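You operate a simulated robot arm through the tools that you are given. There is no shell and no other tool.

The job below is to be done with a simulated robot arm. You get a single attempt, and the scene is never put back.

## Task
Tip the peas into the cream bowl of water and stir them under to soak.
Fine: empty the canister, stand it back with its green lid on, lay the green spoon back; spill nothing. Set down upright: canister with the green lid.

It is judged by the outcome, as a careful person would: the job done as asked, and still so three seconds after it is handed in. It fails if anything else is knocked over, pushed out of place, dropped, spilled or broken. A push-on lid holds only when it is set on centred and level and pressed home; a screw cap is set on level and turned clockwise until tight.

## Robot
A 7-joint arm with a two-finger gripper, fixed in place. Base frame: the origin is at the foot of the arm, x ahead of it, y to its left, z up. Units: m, rad, N and s.
With the tool pointing down near the work surface it reaches from about 0.32 to 0.72 m from the base axis. Its first joint turns from -1.152 to 1.152 rad. Payload 2.45 kg.
Tool frame: the origin (TCP) lies between the finger pads and is the grasp point; the fingertips stand 0.026 m ahead of it; z points along the fingers, y is the line along which they close. The gripper opens to 0.096 m. The gripper's body begins 0.069 m behind the TCP.
Orientation is that of the tool frame in the base frame, as [roll, pitch, yaw] about the fixed x, y, z axes, in that order (R = Rz(yaw) Ry(pitch) Rx(roll)). With the fingers straight down and closing along the base's y, the tool's x points along the base's -x, its y along +y and its z along -z.

## Interface
- The arm moves only by the tool move_arm. Its arguments are lists of equal length, an entry for each row: "linear": the shift along the tool's x, y, z in m, a list of three; "dr": the turn, a rotation vector about the tool's x, y, z in rad, a list of three; "hand": the opening, from 0 (shut) to 1 (fully open). In form: {"linear": [[x, y, z], ...], "dr": [[rx, ry, rz], ...], "hand": [hand, ...]}. A call has 1 to 20 rows; each row is the pose to reach, as a shift and turn from the pose commanded when the call began, along the tool's axes at that moment. Each row takes 0.2 s and may step no farther than 0.05 m and 0.15 rad from the row before; otherwise, or with a gripper value out of range, the whole call is refused. A pose out of reach is approached as far as the arm can. The call stops where the force on the tool passes 40 N (or 10 N more than at its start, if that is more) or the arm is blocked; 0.2 s more then pass. Each finger halts on what it meets, pressing with about 34 N; the grip force reading is that of the motor and also rises with nothing between the fingers. The clock runs only during rows and for 0.2 s after the last one: add rows that repeat a pose to give the fingers time. The reply holds the time, the measured pose of the TCP, the force on the tool along the base axes, the opening and the grip force, in the units named above and with some noise, with the torque about the TCP (base axes, N m) and any sound that the robot's microphone picked up.
- Cameras (640 x 400 px; columns grow to the right, rows downward): "scene" is fixed at [0.187, -0.4096, 1.4356]; the picture's right is [0.55, -0.83, 0.00], its down [-0.38, -0.25, -0.89] and it looks along [0.74, 0.49, -0.46] (base axes); focal length 214 px, centre (320, 200). "wrist" rides on the gripper at [0.082, 0.003, -0.098] in the tool frame; the picture's right is [-0.04, 1.00, 0.00], its down [-0.73, -0.03, -0.68] and it looks along [-0.68, -0.03, 0.73] (tool axes); focal length 256 px, centre (320, 200).
- snapshot(camera): a new picture of that camera. It takes no simulated time.
- probe_pixels(camera, pixels): for up to 12 pixels [column, row] of the newest picture of that camera ("zoom" is the newest enlarged one), the place [x, y, z] in the base frame of the surface seen there, good to about 0.003 m. It takes no simulated time.
- zoom(camera, box): a new picture of the part [left, top, right, bottom] of that camera's present view, enlarged. It takes no simulated time.
- close_job(): hands the job in; it is judged then, once.

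Leave the gripper open and the arm clear of the work at the hand-in unless told otherwise.

The tools are called after "Emit:" as name(argument=value, ...) on one line, values as JSON. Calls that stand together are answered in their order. move_arm: Moves the arm, as the interface text tells. Its arguments: {"type":"object","properties":{"linear":{"type":"array","items":{"type":"array","items":{"type":"number"}}},"dr":{"type":"array","items":{"type":"array","items":{"type":"number"}}},"hand":{"type":"array","items":{"type":"number"}}},"required":["linear","dr","hand"]} The other tools are called the same way: snapshot (camera) takes a picture; probe_pixels (camera, pixels) gives the place of the surface under pixels of a picture; zoom (camera, box) takes an enlarged picture of a part of a camera's view; close_job () hands the job in.

At the start:

```text
time_s: 0.0
tcp_pos: [0.3023, -0.1495, 1.3548]
tcp_rot: [-3.141, 0.0, -3.141]
force: [0.1, -0.2, 0.1]
moment: [-0.01, 0.02, -0.02]
gripper_width: 0.0962
grip_force: 0.1
```

scene: 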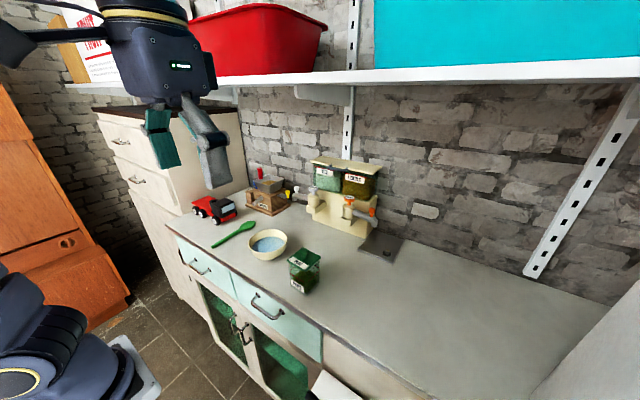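
wrist: 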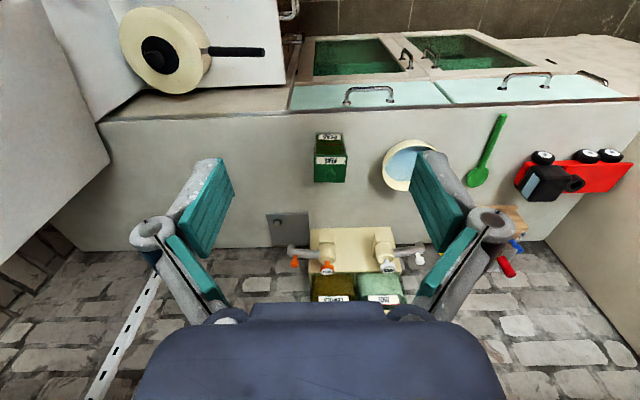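

I see the canister (about 303,270), the cream bowl of water (268,244) and the green spoon (233,234) on the counter. I'll zoom in on each for detail.

Emit:
zoom(camera="scene", box=[200, 210, 340, 300])

Emit:
zoom(camera="wrist", box=[290, 100, 530, 250])

Emit:
probe_pixels(camera="scene", pixels=[[303, 258], [303, 275], [268, 245], [282, 233], [250, 240], [248, 226], [218, 243], [233, 234], [280, 290], [330, 240], [385, 250], [210, 212]])

Emit:
probe_pixels(camera="wrist", pixels=[[330, 148], [330, 170], [410, 165], [500, 118], [477, 178], [490, 145], [290, 230], [340, 250], [380, 200], [450, 140], [540, 185], [330, 120]])

```text
4.44 times, centred on (270, 255) of scene
```

zoom: 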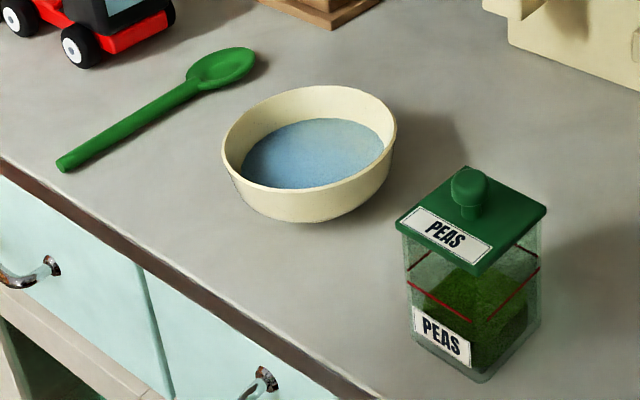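

```text
2.67 times, centred on (410, 175) of wrist
```

zoom: 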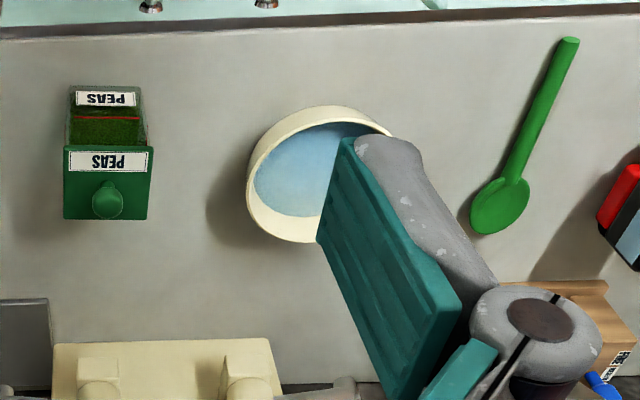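

```text
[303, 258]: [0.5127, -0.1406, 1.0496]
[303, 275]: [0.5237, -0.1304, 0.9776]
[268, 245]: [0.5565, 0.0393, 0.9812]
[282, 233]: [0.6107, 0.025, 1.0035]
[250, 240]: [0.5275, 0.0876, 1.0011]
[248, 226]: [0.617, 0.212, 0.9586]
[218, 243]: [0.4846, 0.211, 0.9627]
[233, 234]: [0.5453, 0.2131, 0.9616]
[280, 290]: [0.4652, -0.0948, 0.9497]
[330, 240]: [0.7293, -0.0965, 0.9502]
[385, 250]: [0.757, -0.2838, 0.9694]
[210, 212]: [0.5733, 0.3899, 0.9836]
```

```text
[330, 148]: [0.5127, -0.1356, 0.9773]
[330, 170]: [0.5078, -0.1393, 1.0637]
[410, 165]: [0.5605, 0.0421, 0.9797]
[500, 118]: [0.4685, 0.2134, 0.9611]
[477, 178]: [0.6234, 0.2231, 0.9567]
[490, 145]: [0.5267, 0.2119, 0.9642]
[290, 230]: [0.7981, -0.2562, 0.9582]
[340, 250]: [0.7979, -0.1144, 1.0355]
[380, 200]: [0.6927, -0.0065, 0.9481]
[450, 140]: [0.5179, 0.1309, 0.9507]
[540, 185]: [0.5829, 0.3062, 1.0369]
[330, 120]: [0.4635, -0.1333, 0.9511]
```

Counter top is at z≈0.95. Next I'll zoom tightly on the canister, bowl and spoon to measure them.

Emit:
zoom(camera="scene", box=[280, 243, 328, 299])

Emit:
zoom(camera="wrist", box=[300, 120, 364, 190])

```text
7.14 times, centred on (304, 271) of scene
```

zoom: 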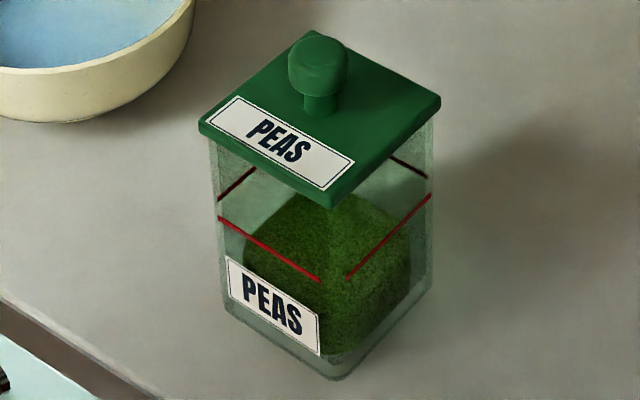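

```text
5.71 times, centred on (332, 155) of wrist
```

zoom: 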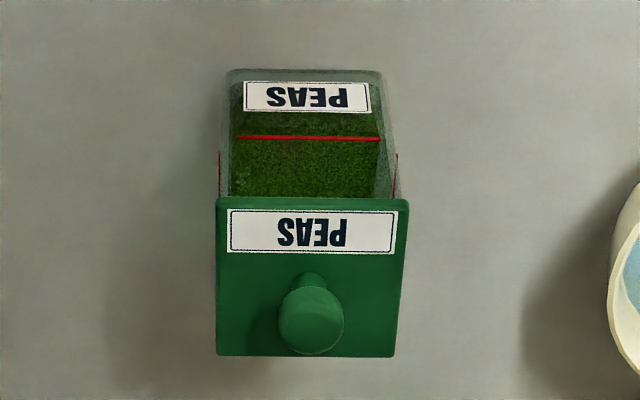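

The zoom is wrist view; I'll probe lid corners, knob top (310,310) and side, and canister base corners.

Emit:
probe_pixels(camera="zoom", pixels=[[222, 202], [402, 202], [222, 350], [390, 350], [312, 320], [308, 278], [285, 325], [340, 320], [245, 75], [375, 78], [260, 300], [312, 345]])

```text
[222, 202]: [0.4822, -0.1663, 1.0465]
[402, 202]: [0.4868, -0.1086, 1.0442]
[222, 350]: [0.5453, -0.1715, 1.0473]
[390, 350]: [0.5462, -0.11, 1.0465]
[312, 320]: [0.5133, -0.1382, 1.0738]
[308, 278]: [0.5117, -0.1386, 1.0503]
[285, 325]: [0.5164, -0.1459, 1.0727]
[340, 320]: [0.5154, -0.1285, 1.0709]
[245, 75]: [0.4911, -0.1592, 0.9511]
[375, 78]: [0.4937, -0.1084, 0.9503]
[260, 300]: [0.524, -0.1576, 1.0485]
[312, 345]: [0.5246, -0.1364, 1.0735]
```

Lid is ~0.064 m square, top at z≈1.046, knob top ≈1.075 at about (0.514,-0.138). Before moving I'll check the shelf's front edge (row ~80), the bowl rim, spoon ends, and the stand so that I know the clearances.

Emit:
snapshot(camera="scene")

Emit:
probe_pixels(camera="scene", pixels=[[300, 80], [450, 77], [230, 78], [330, 170], [360, 185], [348, 215], [372, 215], [315, 195], [265, 200], [45, 330], [130, 365], [20, 380]])

Emit:
zoom(camera="wrist", box=[370, 100, 530, 200])

Emit:
probe_pixels(camera="zoom", pixels=[[55, 165], [120, 345], [200, 155], [90, 330], [50, 250], [125, 250], [535, 65], [505, 260], [410, 345], [430, 300], [460, 330], [470, 180]])

```text
taken
```

scene: 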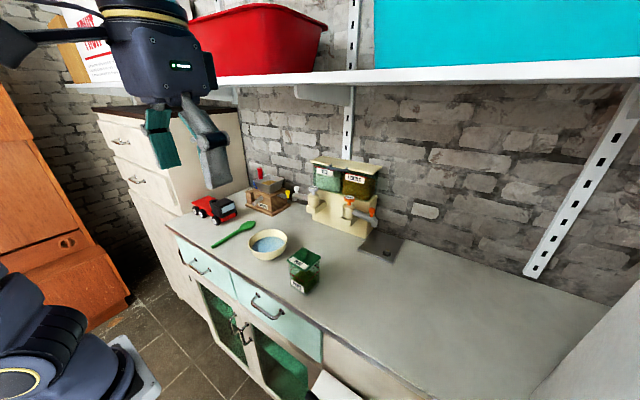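

```text
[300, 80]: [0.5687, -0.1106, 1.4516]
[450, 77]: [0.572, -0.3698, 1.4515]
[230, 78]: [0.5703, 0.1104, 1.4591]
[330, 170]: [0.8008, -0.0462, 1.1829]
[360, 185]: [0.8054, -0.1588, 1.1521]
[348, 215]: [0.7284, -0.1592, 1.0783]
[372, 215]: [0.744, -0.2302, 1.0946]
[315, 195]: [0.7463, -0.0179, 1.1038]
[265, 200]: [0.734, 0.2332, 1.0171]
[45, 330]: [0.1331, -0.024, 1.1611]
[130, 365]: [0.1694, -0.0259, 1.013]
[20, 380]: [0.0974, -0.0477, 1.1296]
```

```text
4.00 times, centred on (450, 150) of wrist
```

zoom: 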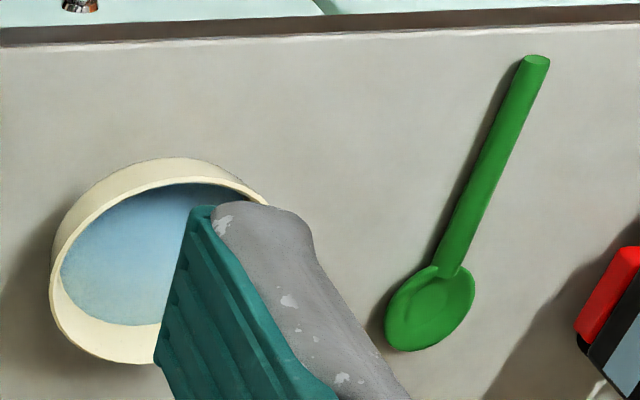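

```text
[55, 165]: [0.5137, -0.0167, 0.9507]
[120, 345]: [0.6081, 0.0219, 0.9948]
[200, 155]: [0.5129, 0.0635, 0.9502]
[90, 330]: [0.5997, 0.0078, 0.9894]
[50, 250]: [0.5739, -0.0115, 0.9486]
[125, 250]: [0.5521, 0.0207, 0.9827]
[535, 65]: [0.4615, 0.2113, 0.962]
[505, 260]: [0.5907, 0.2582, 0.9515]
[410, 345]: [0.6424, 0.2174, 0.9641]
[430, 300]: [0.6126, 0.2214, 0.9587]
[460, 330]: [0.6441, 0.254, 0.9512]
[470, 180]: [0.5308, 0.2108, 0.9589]
```

The shelf edge is at x≈0.57, z≈1.45, so I'll keep the hand low there. Now I'll move above the lid knob at (0.514,-0.138), TCP z 1.17.

Emit:
move_arm(linear=[[-0.02, 0, 0.04], [-0.05, 0.002, 0.08], [-0.085, 0.004, 0.11], [-0.125, 0.006, 0.135], [-0.165, 0.008, 0.16], [-0.2, 0.01, 0.18], [-0.2117, 0.0115, 0.185], [-0.2117, 0.0115, 0.185]], dr=[[0, 0, 0], [0, 0, 0], [0, 0, 0], [0, 0, 0], [0, 0, 0], [0, 0, 0], [0, 0, 0], [0, 0, 0]], hand=[0.6, 0.6, 0.6, 0.6, 0.6, 0.6, 0.6, 0.6])

Emit:
snapshot(camera="wrist")

Emit:
snapshot(camera="scene")

```text
time_s: 1.8
tcp_pos: [0.5127, -0.141, 1.1702]
tcp_rot: [3.141, -0.001, -3.141]
force: [-0.2, -0.7, 0.0]
moment: [0.02, -0.01, -0.01]
gripper_width: 0.0574
grip_force: 0.0
```

```text
taken
```

wrist: 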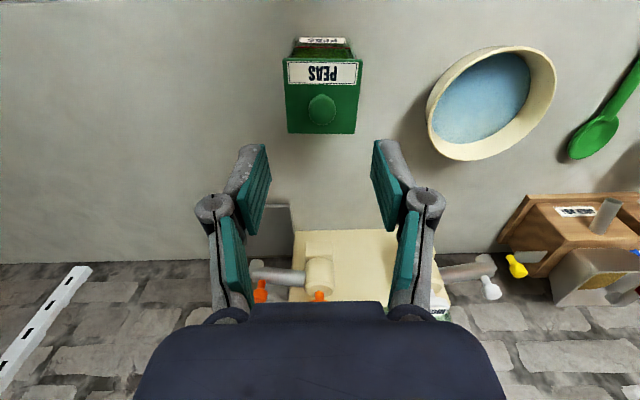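

```text
taken
```

scene: 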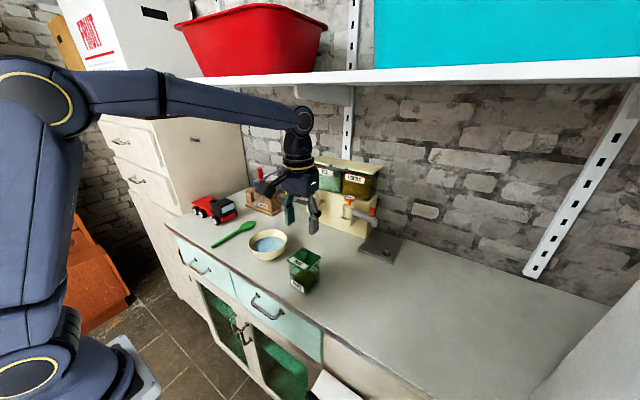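

The hand is above the canister. I'll zoom the wrist view on the lid to refine its centre and angle.

Emit:
zoom(camera="wrist", box=[270, 30, 380, 140])

```text
3.64 times, centred on (325, 85) of wrist
```

zoom: 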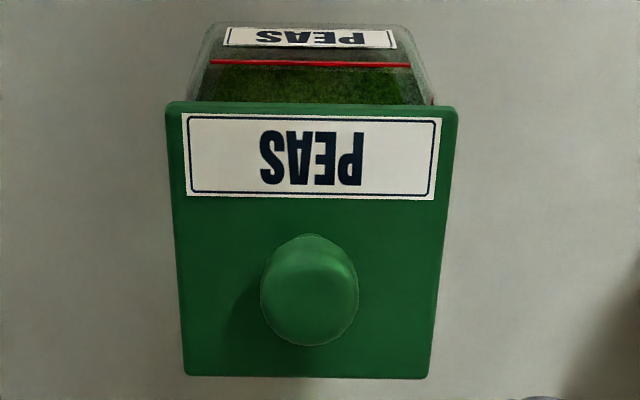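

Emit:
probe_pixels(camera="zoom", pixels=[[175, 108], [452, 114], [190, 370], [422, 372], [310, 290], [275, 300], [347, 300], [310, 335], [190, 195], [434, 198], [200, 350], [310, 245]])

```text
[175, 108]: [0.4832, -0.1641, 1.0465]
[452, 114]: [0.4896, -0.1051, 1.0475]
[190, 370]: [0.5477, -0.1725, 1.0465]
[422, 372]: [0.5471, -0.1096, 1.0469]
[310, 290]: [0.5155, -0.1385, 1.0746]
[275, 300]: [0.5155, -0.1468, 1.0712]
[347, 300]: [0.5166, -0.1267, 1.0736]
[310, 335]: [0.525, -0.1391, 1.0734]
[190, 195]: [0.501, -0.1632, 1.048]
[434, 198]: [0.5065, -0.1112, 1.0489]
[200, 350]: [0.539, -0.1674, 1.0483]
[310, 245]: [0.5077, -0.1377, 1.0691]
```

Lid centre ≈(0.5168,-0.138), turned about 0.07 rad clockwise. I'll turn the tool to match, and descend so the fingertips straddle the knob just above the lid (TCP z≈1.077).

Emit:
move_arm(linear=[[-0.003, 0.0015, 0.02], [-0.003, 0.0015, 0.05], [-0.003, 0.0015, 0.075], [-0.003, 0.0015, 0.093], [-0.003, 0.0015, 0.093]], dr=[[0, 0, 0.07], [0, 0, 0.07], [0, 0, 0.07], [0, 0, 0.07], [0, 0, 0.07]], hand=[0.6, 0.6, 0.6, 0.6, 0.6])

Emit:
snapshot(camera="wrist")

Emit:
zoom(camera="scene", box=[270, 210, 350, 300])

```text
time_s: 3.0
tcp_pos: [0.5173, -0.1371, 1.0775]
tcp_rot: [-3.141, 0.0, 3.072]
force: [0.0, -0.1, 0.1]
moment: [-0.01, 0.0, -0.01]
gripper_width: 0.0576
grip_force: 0.1
```

```text
taken
```

wrist: 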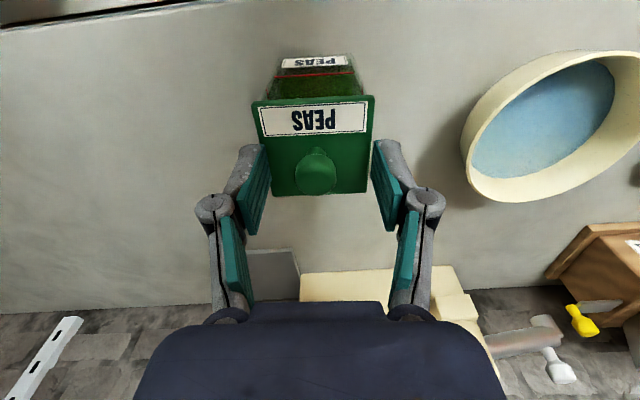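

```text
4.44 times, centred on (310, 255) of scene
```

zoom: 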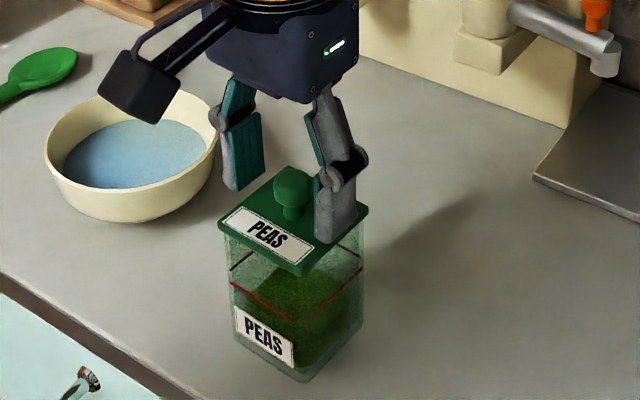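

The fingers straddle the knob. I'll close on it now.

Emit:
move_arm(linear=[[0, 0, 0], [0, 0, 0], [0, 0, 0], [0, 0, 0], [0, 0, 0]], dr=[[0, 0, 0], [0, 0, 0], [0, 0, 0], [0, 0, 0], [0, 0, 0]], hand=[0, 0, 0, 0, 0])

Emit:
zoom(camera="scene", box=[270, 210, 350, 300])

```text
time_s: 4.2
tcp_pos: [0.5181, -0.1372, 1.0781]
tcp_rot: [-3.141, -0.001, 3.072]
force: [0.3, -2.0, 4.4]
moment: [-0.15, 0.02, -0.03]
gripper_width: 0.0201
grip_force: 33.9
```

```text
4.44 times, centred on (310, 255) of scene
```

zoom: 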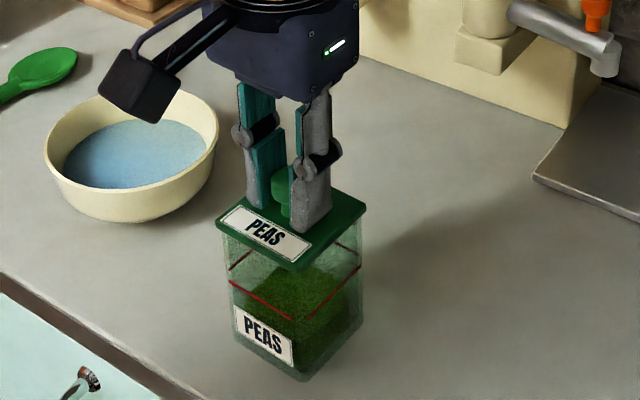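

The knob is held (opening 0.020). I'll pull straight up slowly by 2 cm and check whether the canister stays.

Emit:
move_arm(linear=[[0, 0, -0.002], [0, 0, -0.004], [0, 0, -0.006], [0, 0, -0.009], [0, 0, -0.012], [0, 0, -0.015]], dr=[[0, 0, 0], [0, 0, 0], [0, 0, 0], [0, 0, 0], [0, 0, 0], [0, 0, 0]], hand=[0, 0, 0, 0, 0, 0])

Emit:
zoom(camera="scene", box=[270, 210, 350, 300])

```text
time_s: 5.6
tcp_pos: [0.5173, -0.1374, 1.0939]
tcp_rot: [-3.141, -0.002, 3.072]
force: [0.2, -0.1, -0.3]
moment: [-0.04, 0.02, 0.01]
gripper_width: 0.0201
grip_force: 34.1
heard: snap
```

```text
4.44 times, centred on (310, 255) of scene
```

zoom: 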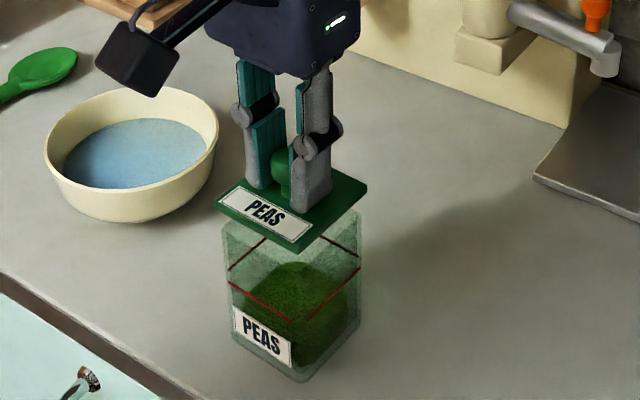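

The lid snapped free and the canister stayed. I'll carry the lid 0.15 m to the right (-y) and lower it to near the counter.

Emit:
move_arm(linear=[[0, 0, -0.028], [-0.003, -0.04, -0.028], [-0.006, -0.085, -0.028], [-0.009, -0.125, -0.02], [-0.0104, -0.1496, 0], [-0.0104, -0.1496, 0.04], [-0.0104, -0.1496, 0.072], [-0.0104, -0.1496, 0.085], [-0.0104, -0.1496, 0.085]], dr=[[0, 0, 0], [0, 0, 0], [0, 0, 0], [0, 0, 0], [0, 0, 0], [0, 0, 0], [0, 0, 0], [0, 0, 0], [0, 0, 0]], hand=[0, 0, 0, 0, 0, 0, 0, 0, 0])

Emit:
zoom(camera="scene", box=[280, 220, 400, 320])

```text
time_s: 7.6
tcp_pos: [0.517, -0.2874, 1.0088]
tcp_rot: [3.141, 0.001, 3.071]
force: [0.1, -0.5, 0.0]
moment: [-0.02, 0.01, -0.02]
gripper_width: 0.0203
grip_force: 34.0
```

```text
4.00 times, centred on (340, 270) of scene
```

zoom: 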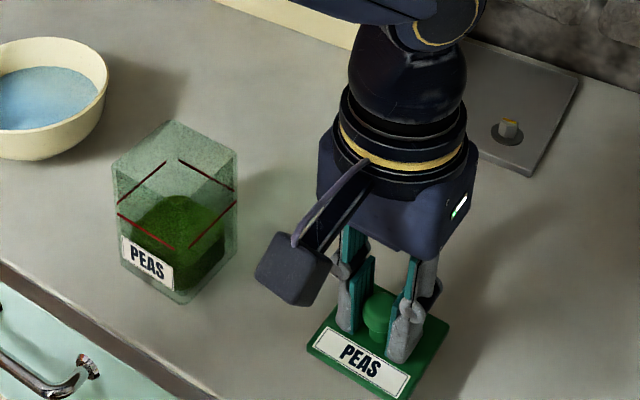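

The lid is near the counter. I'll lower in 2 mm steps, watching force.

Emit:
move_arm(linear=[[0, 0, 0.003], [0, 0, 0.006], [0, 0, 0.009], [0, 0, 0.012]], dr=[[0, 0, 0], [0, 0, 0], [0, 0, 0], [0, 0, 0]], hand=[0, 0, 0, 0])

```text
time_s: 8.6
tcp_pos: [0.5174, -0.2872, 0.9977]
tcp_rot: [-3.141, -0.001, 3.071]
force: [-0.1, 0.9, -0.9]
moment: [0.0, 0.0, -0.01]
gripper_width: 0.0203
grip_force: 34.5
```

Emit:
move_arm(linear=[[0, 0, 0.002], [0, 0, 0.004], [0, 0, 0.006]], dr=[[0, 0, 0], [0, 0, 0], [0, 0, 0]], hand=[0, 0, 0])

Emit:
zoom(camera="scene", box=[330, 280, 400, 330])

```text
time_s: 9.4
tcp_pos: [0.5168, -0.2871, 0.9909]
tcp_rot: [-3.141, 0.001, 3.072]
force: [0.1, 0.0, -0.6]
moment: [0.01, 0.01, 0.01]
gripper_width: 0.0207
grip_force: 34.1
```

```text
8.00 times, centred on (365, 305) of scene
```

zoom: 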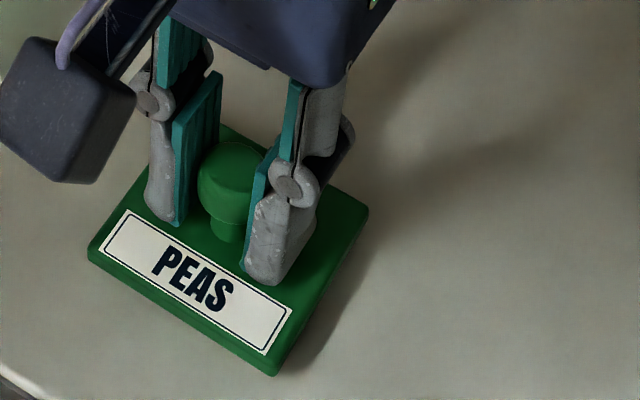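

No contact yet (z 0.991). Continuing down.

Emit:
move_arm(linear=[[0, 0, 0.002], [0, 0, 0.004]], dr=[[0, 0, 0], [0, 0, 0]], hand=[0, 0])

```text
time_s: 10.0
tcp_pos: [0.5177, -0.2863, 0.9873]
tcp_rot: [3.141, 0.003, 3.072]
force: [-0.9, 0.1, 3.6]
moment: [0.12, 0.03, 0.01]
gripper_width: 0.0205
grip_force: 34.1
```

Light contact (3.6 N): the lid is on the counter. I'll open slowly and lift away.

Emit:
move_arm(linear=[[0, 0, 0], [0, 0, 0], [0, 0, 0], [0, 0, 0], [0, 0, -0.03], [0, 0, -0.08], [0, 0, -0.13], [0, 0, -0.16], [0, 0, -0.16]], dr=[[0, 0, 0], [0, 0, 0], [0, 0, 0], [0, 0, 0], [0, 0, 0], [0, 0, 0], [0, 0, 0], [0, 0, 0], [0, 0, 0]], hand=[0.5, 0.5, 0.5, 0.5, 0.5, 0.5, 0.5, 0.5, 0.5])

Emit:
snapshot(camera="wrist")

Emit:
zoom(camera="scene", box=[270, 230, 400, 330])

```text
time_s: 12.0
tcp_pos: [0.5175, -0.285, 1.1479]
tcp_rot: [3.141, 0.0, 3.071]
force: [0.2, -0.3, -0.8]
moment: [0.02, 0.0, -0.03]
gripper_width: 0.0481
grip_force: 0.0
```

```text
taken
```

wrist: 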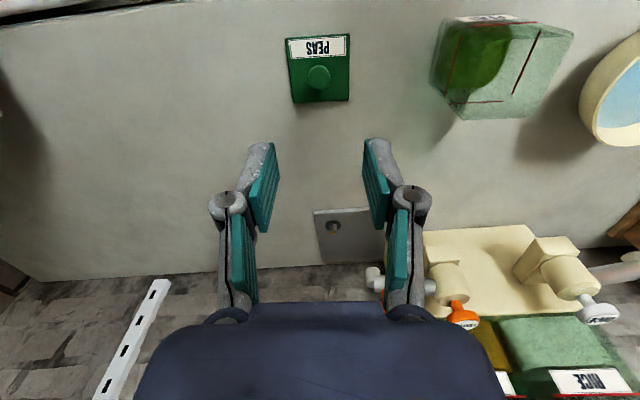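

```text
4.00 times, centred on (335, 280) of scene
```

zoom: 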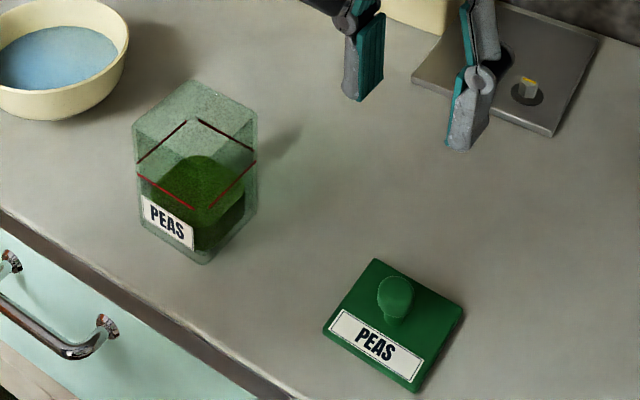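

The lid rests flat at (0.517,-0.287). Pouring will need a sideways grasp, so I'll move up over the canister's near side and tilt the tool forward 60° in free air to check reach.

Emit:
move_arm(linear=[[0.012, 0.02, -0.01], [0.024, 0.04, -0.02], [0.035, 0.06, -0.03], [0.047, 0.08, -0.04], [0.058, 0.1, -0.05], [0.07, 0.12, -0.06], [0.08, 0.135, -0.065], [0.0872, 0.1443, -0.07], [0.0872, 0.1443, -0.07]], dr=[[0, -0.131, 0], [0, -0.262, 0], [0, -0.393, 0], [0, -0.524, 0], [0, -0.655, 0], [0, -0.785, 0], [0, -0.916, 0], [0, -1.047, 0], [0, -1.047, 0]], hand=[0.9, 0.9, 0.9, 0.9, 0.9, 0.9, 0.9, 0.9, 0.9])

Emit:
snapshot(camera="scene")

Emit:
snapshot(camera="wrist")

```text
time_s: 14.0
tcp_pos: [0.4405, -0.1351, 1.2164]
tcp_rot: [3.141, 1.046, 3.07]
force: [0.5, 0.3, 0.2]
moment: [-0.01, -0.02, 0.0]
gripper_width: 0.0864
grip_force: 0.1
```

```text
taken
```

scene: 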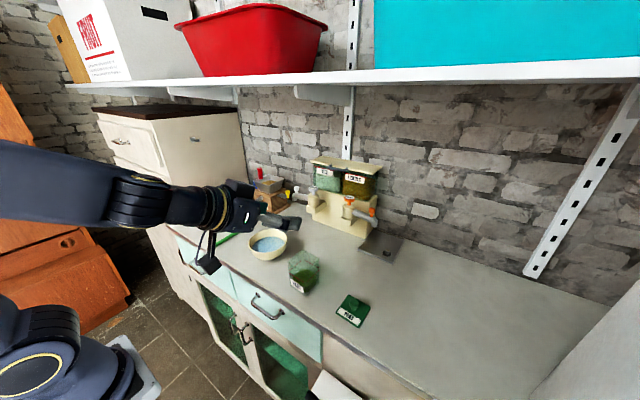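

```text
taken
```

wrist: 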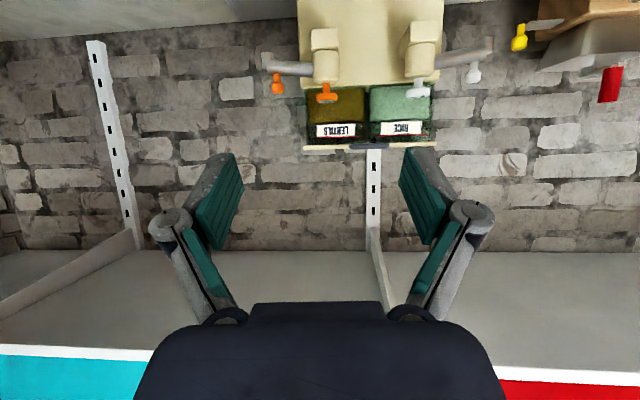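

60° tilt is reachable, with the camera on the underside. Next I'll try a horizontal tool near the pouring spot but high (z≈1.25), before testing roll.

Emit:
move_arm(linear=[[-0.01, 0.028, 0.006], [-0.02, 0.056, 0.012], [-0.03, 0.084, 0.018], [-0.041, 0.112, 0.024], [-0.0512, 0.1389, 0.0287]], dr=[[0, -0.105, 0], [0, -0.21, 0], [0, -0.315, 0], [0, -0.42, 0], [0, -0.5236, 0]], hand=[0.9, 0.9, 0.9, 0.9, 0.9])

```text
time_s: 15.2
tcp_pos: [0.5094, -0.0071, 1.2714]
tcp_rot: [2.47, 1.568, 2.401]
force: [0.1, -0.8, 0.2]
moment: [0.01, 0.02, -0.01]
gripper_width: 0.0864
grip_force: 0.0
out of reach, approached as far as the arm can: row 3, 4, 5
```

Fully horizontal came up ~2.5 cm short at that spot. I'll try farther ahead and lower (0.56, 0, 1.15), which is still clear of the bowl.

Emit:
move_arm(linear=[[0.0, 0.0, 0.03], [0.02, 0.0, 0.06], [0.06, 0.002, 0.06], [0.1, 0.004, 0.06], [0.1, 0.004, 0.06]], dr=[[0, 0, 0], [0, 0, 0], [0, 0, 0], [0, 0, 0], [0, 0, 0]], hand=[0.9, 0.9, 0.9, 0.9, 0.9])

Emit:
snapshot(camera="scene")

```text
time_s: 16.4
tcp_pos: [0.5248, -0.0511, 1.2513]
tcp_rot: [3.13, 1.568, 3.062]
force: [-0.3, 0.4, 0.6]
moment: [0.01, 0.01, 0.03]
gripper_width: 0.0863
grip_force: 0.0
out of reach, approached as far as the arm can: row 1, 2, 3, 4, 5
```

```text
taken
```

scene: 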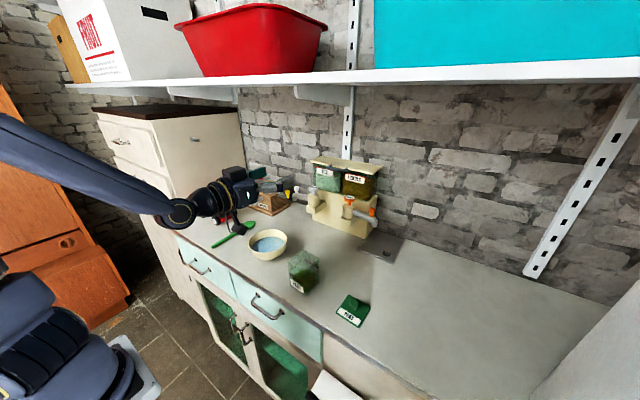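

Fully horizontal at low height isn't reachable. I'll lower the tool pitch back to about 70° from vertical and see where it goes.

Emit:
move_arm(linear=[[0, 0, 0], [0, 0, 0], [0, 0, 0], [0, 0, 0]], dr=[[0, 0.12, 0], [0, 0.24, 0], [0, 0.35, 0], [0, 0.35, 0]], hand=[0.9, 0.9, 0.9, 0.9])

Emit:
snapshot(camera="scene")

```text
time_s: 17.4
tcp_pos: [0.5232, -0.0537, 1.2514]
tcp_rot: [-3.14, 1.22, 3.072]
force: [0.4, -0.1, -1.0]
moment: [0.02, -0.02, 0.02]
gripper_width: 0.0864
grip_force: 0.1
```

```text
taken
```

scene: 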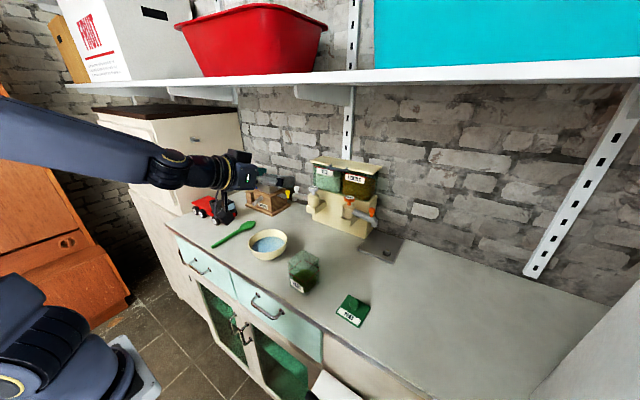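

The reference follows the actual pose. Now testing descent toward (0.56,0.0,1.10) at 70° tilt (fingers stay well above the bowl rim at 1.005).

Emit:
move_arm(linear=[[0.026, 0.011, 0.0165], [0.052, 0.022, 0.033], [0.078, 0.033, 0.05], [0.104, 0.044, 0.066], [0.1296, 0.0555, 0.0825], [0.1296, 0.0555, 0.0825]], dr=[[0, 0, 0], [0, 0, 0], [0, 0, 0], [0, 0, 0], [0, 0, 0], [0, 0, 0]], hand=[0.9, 0.9, 0.9, 0.9, 0.9, 0.9])

```text
time_s: 18.8
tcp_pos: [0.5275, -0.0332, 1.174]
tcp_rot: [3.139, 1.221, 3.072]
force: [1.0, -0.1, -0.3]
moment: [0.0, 0.02, 0.01]
gripper_width: 0.0865
grip_force: 0.2
out of reach, approached as far as the arm can: row 3, 4, 5, 6
```

At 70° tilt forward the wrist limit is z≈1.17, so a frontal side-grasp won't work low. Instead I'll approach the canister from its right side (tool pointing +y), which bends the wrist sideways. First back to tool-down at about (0.45,-0.15,1.25).

Emit:
move_arm(linear=[[-0.005, -0.012, -0.01], [-0.01, -0.027, -0.02], [-0.016, -0.041, -0.03], [-0.021, -0.054, -0.04], [-0.027, -0.068, -0.051], [-0.032, -0.082, -0.061], [-0.037, -0.095, -0.071], [-0.043, -0.109, -0.081], [-0.0478, -0.1221, -0.091], [-0.0478, -0.1221, -0.091]], dr=[[0, 0.135, 0], [0, 0.27, 0], [0, 0.405, 0], [0, 0.54, 0], [0, 0.675, 0], [0, 0.81, 0], [0, 0.945, 0], [0, 1.08, 0], [0, 1.22, 0], [0, 1.22, 0]], hand=[0.9, 0.9, 0.9, 0.9, 0.9, 0.9, 0.9, 0.9, 0.9, 0.9])

```text
time_s: 21.0
tcp_pos: [0.4494, -0.1496, 1.2471]
tcp_rot: [3.141, -0.002, 3.071]
force: [0.1, -0.1, -0.1]
moment: [0.03, -0.01, 0.02]
gripper_width: 0.0866
grip_force: 0.1
out of reach, approached as far as the arm can: row 2, 3
```

Now I'll turn the tool +90° about its axis so that the fingers close along x and the camera faces +y.

Emit:
move_arm(linear=[[0, 0, 0], [0, 0, 0], [0, 0, 0], [0, 0, 0], [0, 0, 0], [0, 0, 0], [0, 0, 0], [0, 0, 0], [0, 0, 0], [0, 0, 0], [0, 0, 0]], dr=[[0, 0, 0.143], [0, 0, 0.286], [0, 0, 0.429], [0, 0, 0.572], [0, 0, 0.715], [0, 0, 0.858], [0, 0, 1.001], [0, 0, 1.144], [0, 0, 1.287], [0, 0, 1.43], [0, 0, 1.571]], hand=[0.9, 0.9, 0.9, 0.9, 0.9, 0.9, 0.9, 0.9, 0.9, 0.9, 0.9])

```text
time_s: 23.4
tcp_pos: [0.4492, -0.1487, 1.2485]
tcp_rot: [-3.141, 0.001, 1.499]
force: [-0.2, -1.0, 0.3]
moment: [-0.02, 0.01, -0.01]
gripper_width: 0.0865
grip_force: 0.1
```

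Now tilt the tool sideways so it points to +y, 70° from vertical, at about (0.517,-0.21,1.22) in free air.

Emit:
move_arm(linear=[[-0.006, 0.008, 0.003], [-0.012, 0.016, 0.006], [-0.018, 0.024, 0.01], [-0.024, 0.032, 0.013], [-0.03, 0.04, 0.016], [-0.036, 0.048, 0.02], [-0.042, 0.056, 0.023], [-0.048, 0.064, 0.026], [-0.055, 0.0721, 0.03], [-0.055, 0.0721, 0.03]], dr=[[0, 0.136, 0], [0, 0.272, 0], [0, 0.408, 0], [0, 0.544, 0], [0, 0.68, 0], [0, 0.816, 0], [0, 0.952, 0], [0, 1.088, 0], [0, 1.22, 0], [0, 1.22, 0]], hand=[0.9, 0.9, 0.9, 0.9, 0.9, 0.9, 0.9, 0.9, 0.9, 0.9])

Emit:
snapshot(camera="scene")

Emit:
snapshot(camera="wrist")

```text
time_s: 25.6
tcp_pos: [0.5177, -0.2094, 1.2201]
tcp_rot: [3.141, -1.221, 1.5]
force: [0.0, -1.1, -0.2]
moment: [0.02, -0.01, 0.02]
gripper_width: 0.0865
grip_force: 0.0
```

```text
taken
```

scene: 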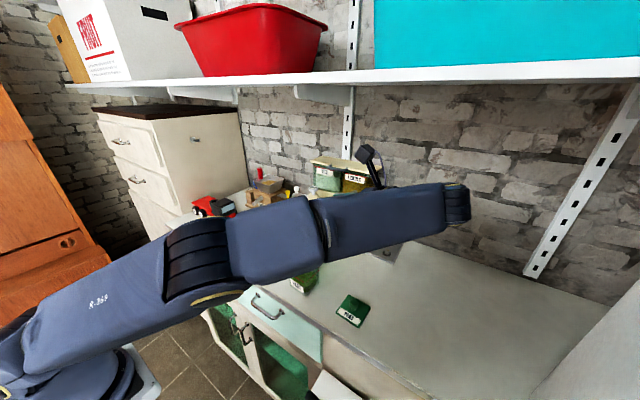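

```text
taken
```

wrist: 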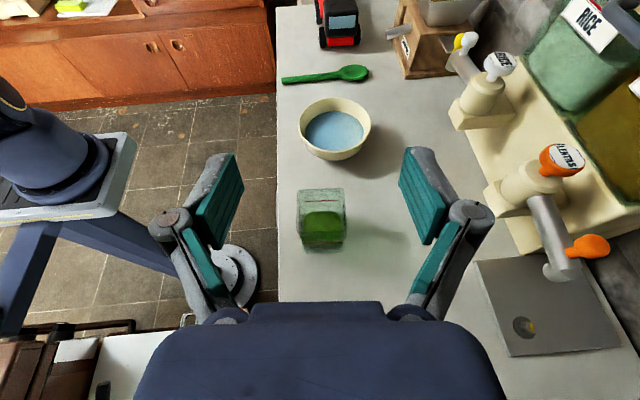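

Reached well. Now testing roll about the tool axis in the air (negative direction, mouth would tip toward -x) up to ~2.4 rad.

Emit:
move_arm(linear=[[0, 0, 0], [0, 0, 0], [0, 0, 0], [0, 0, 0], [0, 0, 0], [0, 0, 0], [0, 0, 0], [0, 0, 0], [0, 0, 0], [0, 0, 0], [0, 0, 0], [0, 0, 0], [0, 0, 0], [0, 0, 0], [0, 0, 0], [0, 0, 0], [0, 0, 0]], dr=[[0, 0, -0.15], [0, 0, -0.3], [0, 0, -0.45], [0, 0, -0.6], [0, 0, -0.75], [0, 0, -0.9], [0, 0, -1.05], [0, 0, -1.2], [0, 0, -1.35], [0, 0, -1.5], [0, 0, -1.65], [0, 0, -1.8], [0, 0, -1.95], [0, 0, -2.1], [0, 0, -2.25], [0, 0, -2.4], [0, 0, -2.55]], hand=[0.9, 0.9, 0.9, 0.9, 0.9, 0.9, 0.9, 0.9, 0.9, 0.9, 0.9, 0.9, 0.9, 0.9, 0.9, 0.9, 0.9])

Emit:
snapshot(camera="scene")

```text
time_s: 29.2
tcp_pos: [0.5185, -0.2088, 1.2182]
tcp_rot: [2.155, 0.898, -2.737]
force: [0.0, 0.6, 0.6]
moment: [-0.01, 0.02, 0.0]
gripper_width: 0.0866
grip_force: 0.0
```

```text
taken
```

scene: 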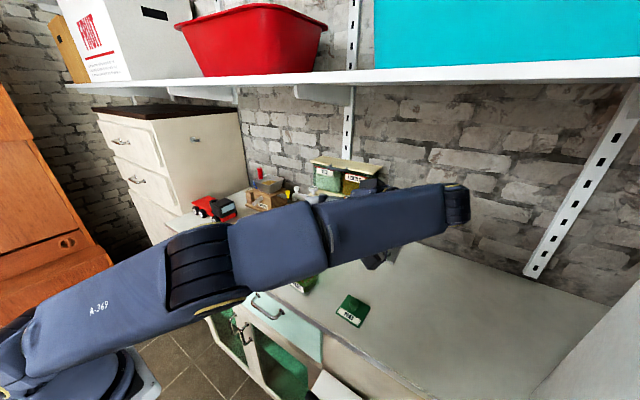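

Roll of 146° works. I'll check the forearm/elbow heights via probing before descending, then roll back.

Emit:
probe_pixels(camera="scene", pixels=[[455, 205], [455, 222], [400, 240], [400, 210], [330, 265], [280, 285], [240, 295], [210, 240], [200, 300], [100, 270], [100, 350], [40, 330]])

Emit:
move_arm(linear=[[0, 0, 0], [0, 0, 0], [0, 0, 0], [0, 0, 0], [0, 0, 0], [0, 0, 0], [0, 0, 0], [0, 0, 0], [0, 0, 0], [0, 0, 0], [0, 0, 0], [0, 0, 0], [0, 0, 0], [0, 0, 0], [0, 0, 0], [0, 0, 0], [0, 0, 0]], dr=[[0, 0, 0.15], [0, 0, 0.3], [0, 0, 0.45], [0, 0, 0.6], [0, 0, 0.75], [0, 0, 0.9], [0, 0, 1.05], [0, 0, 1.2], [0, 0, 1.35], [0, 0, 1.5], [0, 0, 1.65], [0, 0, 1.8], [0, 0, 1.95], [0, 0, 2.1], [0, 0, 2.25], [0, 0, 2.4], [0, 0, 2.55]], hand=[0.9, 0.9, 0.9, 0.9, 0.9, 0.9, 0.9, 0.9, 0.9, 0.9, 0.9, 0.9, 0.9, 0.9, 0.9, 0.9, 0.9])

Emit:
zoom(camera="wrist", box=[270, 80, 410, 270])

```text
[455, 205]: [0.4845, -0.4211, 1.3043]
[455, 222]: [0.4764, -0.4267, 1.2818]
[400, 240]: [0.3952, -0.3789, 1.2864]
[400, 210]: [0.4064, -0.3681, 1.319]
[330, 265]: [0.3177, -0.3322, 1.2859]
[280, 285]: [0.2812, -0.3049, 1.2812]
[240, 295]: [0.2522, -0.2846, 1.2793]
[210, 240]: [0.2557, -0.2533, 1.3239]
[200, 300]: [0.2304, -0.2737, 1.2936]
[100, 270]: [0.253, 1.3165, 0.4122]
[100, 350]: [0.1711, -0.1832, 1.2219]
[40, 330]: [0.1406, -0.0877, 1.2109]
```

```text
time_s: 32.8
tcp_pos: [0.5177, -0.2092, 1.2184]
tcp_rot: [-3.137, -1.22, 1.493]
force: [0.7, -0.6, 0.7]
moment: [-0.02, -0.02, 0.0]
gripper_width: 0.0867
grip_force: 0.0
```

```text
2.11 times, centred on (340, 175) of wrist
```

zoom: 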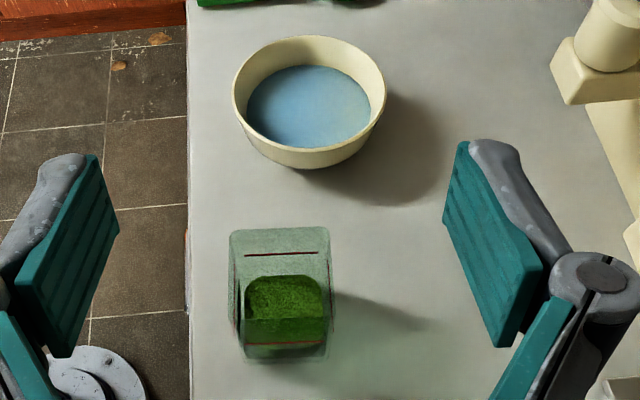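

Forearm is well above the counter. Let me probe the bowl rim, canister edges and counter edge in this wrist zoom.

Emit:
probe_pixels(camera="zoom", pixels=[[237, 95], [382, 95], [310, 40], [311, 155], [310, 110], [192, 250], [235, 235], [323, 235], [240, 350], [322, 355], [285, 335], [285, 240]])

Emit:
snapshot(camera="wrist")

```text
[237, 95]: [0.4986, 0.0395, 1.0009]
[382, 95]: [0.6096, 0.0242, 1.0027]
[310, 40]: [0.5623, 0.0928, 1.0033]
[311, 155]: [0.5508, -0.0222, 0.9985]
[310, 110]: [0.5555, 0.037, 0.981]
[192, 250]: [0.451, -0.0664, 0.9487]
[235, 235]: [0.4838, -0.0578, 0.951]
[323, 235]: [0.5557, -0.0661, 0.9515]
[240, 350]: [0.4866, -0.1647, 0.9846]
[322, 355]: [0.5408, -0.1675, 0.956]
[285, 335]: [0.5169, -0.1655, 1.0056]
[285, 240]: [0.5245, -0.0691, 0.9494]
```

```text
taken
```

wrist: 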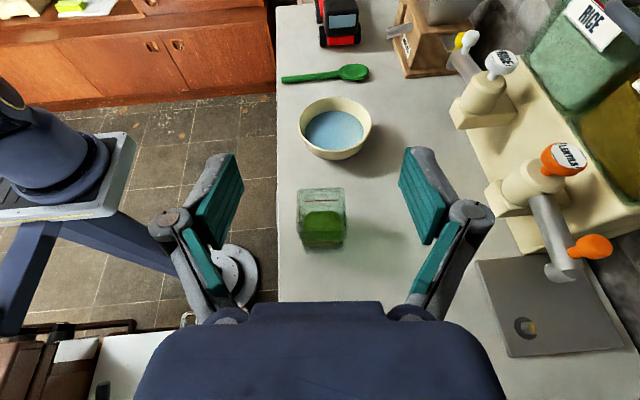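

Bowl centre ≈(0.555,0.035), rim radius ≈0.057 at z 1.003, water 0.981. Canister centre ≈(0.515,-0.138). I'll move to a standoff 0.10 m behind the grasp along the tool axis at 60° tilt: (0.509,-0.224,1.046).

Emit:
move_arm(linear=[[-0.042, -0.002, 0.011], [-0.084, -0.004, 0.022], [-0.126, -0.006, 0.033], [-0.167, -0.0076, 0.0443], [-0.167, -0.0076, 0.0443]], dr=[[0, -0.045, 0], [0, -0.09, 0], [0, -0.135, 0], [0, -0.175, 0], [0, -0.175, 0]], hand=[0.9, 0.9, 0.9, 0.9, 0.9])

Emit:
snapshot(camera="wrist")

Emit:
snapshot(camera="scene")

```text
time_s: 34.0
tcp_pos: [0.511, -0.2231, 1.047]
tcp_rot: [3.14, -1.043, 1.502]
force: [0.2, -0.3, 0.1]
moment: [0.03, 0.0, 0.01]
gripper_width: 0.0865
grip_force: 0.1
```

```text
taken
```

wrist: 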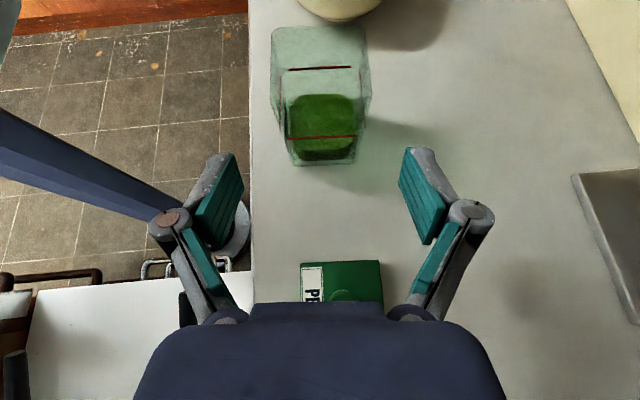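

```text
taken
```

scene: 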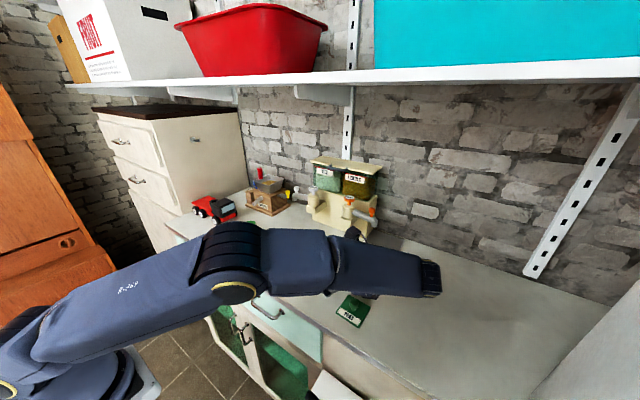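

The canister sits between the fingers' paths (cols 272–372). Zoom to check alignment and position.

Emit:
zoom(camera="wrist", box=[250, 10, 390, 180])

Emit:
probe_pixels(camera="wrist", pixels=[[276, 32], [365, 32], [320, 30], [290, 160], [352, 160], [320, 150], [300, 130], [340, 130], [290, 270], [375, 268], [220, 190], [430, 195]])

```text
2.35 times, centred on (320, 95) of wrist
```

zoom: 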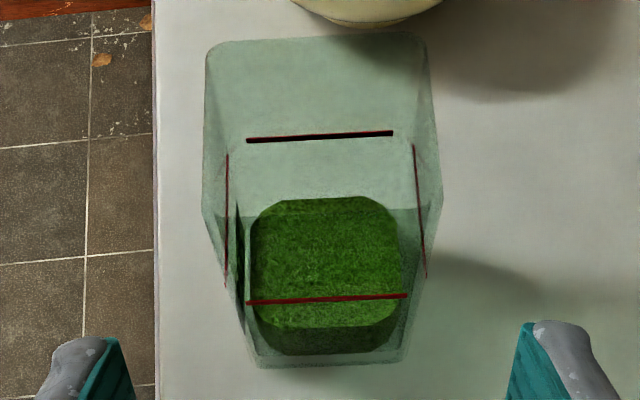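

```text
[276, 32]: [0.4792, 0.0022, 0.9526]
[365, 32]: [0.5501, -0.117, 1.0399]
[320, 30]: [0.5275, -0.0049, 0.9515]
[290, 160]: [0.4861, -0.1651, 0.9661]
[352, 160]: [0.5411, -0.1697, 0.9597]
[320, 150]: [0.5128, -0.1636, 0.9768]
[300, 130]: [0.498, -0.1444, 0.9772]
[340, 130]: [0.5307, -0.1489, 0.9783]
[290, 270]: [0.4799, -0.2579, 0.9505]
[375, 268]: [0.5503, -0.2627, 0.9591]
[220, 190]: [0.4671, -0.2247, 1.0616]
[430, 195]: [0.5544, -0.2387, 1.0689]
```

Canister is ≈-0.045 rad rotated; the tool needs +0.025 rad. I'll correct and advance along the tool axis to the grasp at (0.515,-0.139,0.997).

Emit:
move_arm(linear=[[0, -0.001, 0.02], [0, -0.0018, 0.045], [-0.0006, -0.0018, 0.07], [-0.0012, -0.0018, 0.088], [-0.0012, -0.0018, 0.098], [-0.0012, -0.0018, 0.098]], dr=[[0.0217, 0, -0.0125], [0.0217, 0, -0.0125], [0.0217, 0, -0.0125], [0.0217, 0, -0.0125], [0.0217, 0, -0.0125], [0.0217, 0, -0.0125]], hand=[0.9, 0.9, 0.9, 0.9, 0.9, 0.9])

Emit:
snapshot(camera="wrist")

Emit:
zoom(camera="scene", box=[240, 220, 440, 330])

```text
time_s: 35.4
tcp_pos: [0.5149, -0.138, 0.9987]
tcp_rot: [3.139, -1.046, 1.526]
force: [-0.7, -0.3, 0.4]
moment: [0.0, 0.01, 0.03]
gripper_width: 0.0864
grip_force: 0.1
```

```text
taken
```

wrist: 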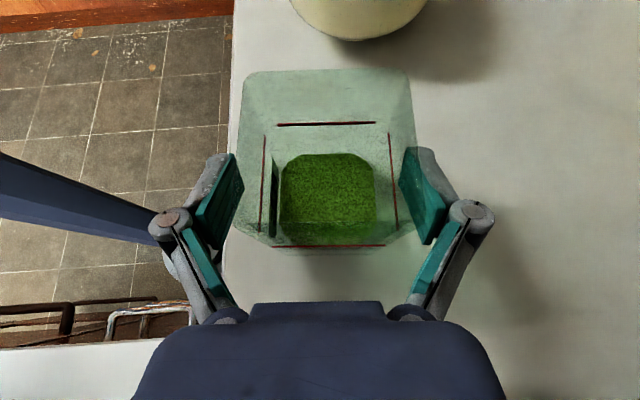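

```text
3.20 times, centred on (340, 275) of scene
```

zoom: 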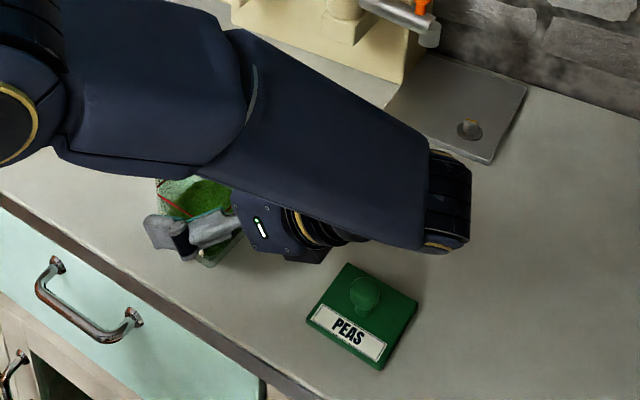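

The fingers straddle the canister centred. Closing the gripper.

Emit:
move_arm(linear=[[0, 0, 0], [0, 0, 0], [0, 0, 0], [0, 0, 0], [0, 0, 0]], dr=[[0, 0, 0], [0, 0, 0], [0, 0, 0], [0, 0, 0], [0, 0, 0]], hand=[0.3, 0.3, 0.3, 0.3, 0.3])

Emit:
snapshot(camera="wrist")

```text
time_s: 36.6
tcp_pos: [0.5143, -0.1402, 0.9965]
tcp_rot: [3.14, -1.045, 1.529]
force: [1.6, 0.0, 1.5]
moment: [-0.06, -0.17, 0.05]
gripper_width: 0.0617
grip_force: 34.0
```

```text
taken
```

wrist: 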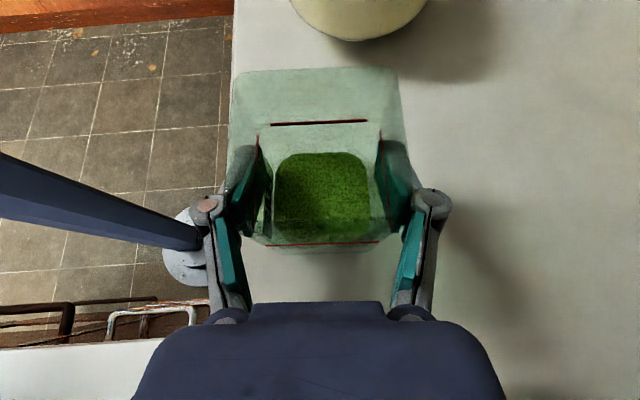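

Canister held (opening 0.0617, 34 N). I'll lift straight up in small steps to TCP z≈1.12 and check that it's held level.

Emit:
move_arm(linear=[[0.0043, 0, -0.0025], [0.013, 0, -0.0075], [0.03, 0, -0.0175], [0.052, 0, -0.03], [0.074, 0, -0.0425], [0.095, 0, -0.055], [0.1065, 0, -0.0615]], dr=[[0, 0, 0], [0, 0, 0], [0, 0, 0], [0, 0, 0], [0, 0, 0], [0, 0, 0], [0, 0, 0]], hand=[0.3, 0.3, 0.3, 0.3, 0.3, 0.3, 0.3])

Emit:
snapshot(camera="wrist")

Emit:
snapshot(camera="scene")

```text
time_s: 38.2
tcp_pos: [0.5122, -0.14, 1.1212]
tcp_rot: [3.141, -1.044, 1.525]
force: [-0.5, -0.8, -3.8]
moment: [0.0, 0.01, 0.0]
gripper_width: 0.0616
grip_force: 34.1
```

```text
taken
```

wrist: 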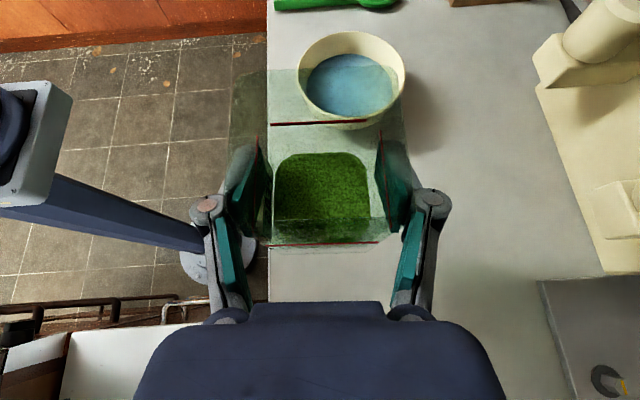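

```text
taken
```

scene: 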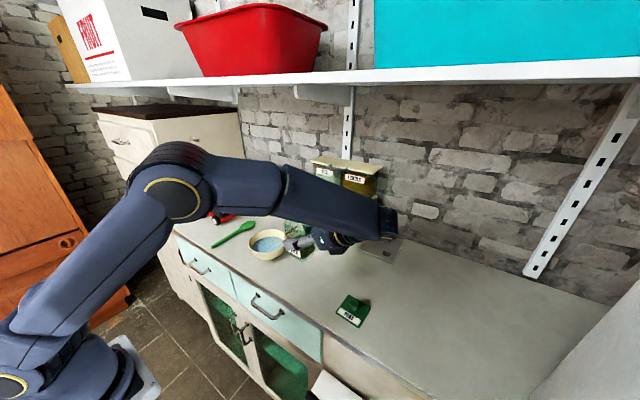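

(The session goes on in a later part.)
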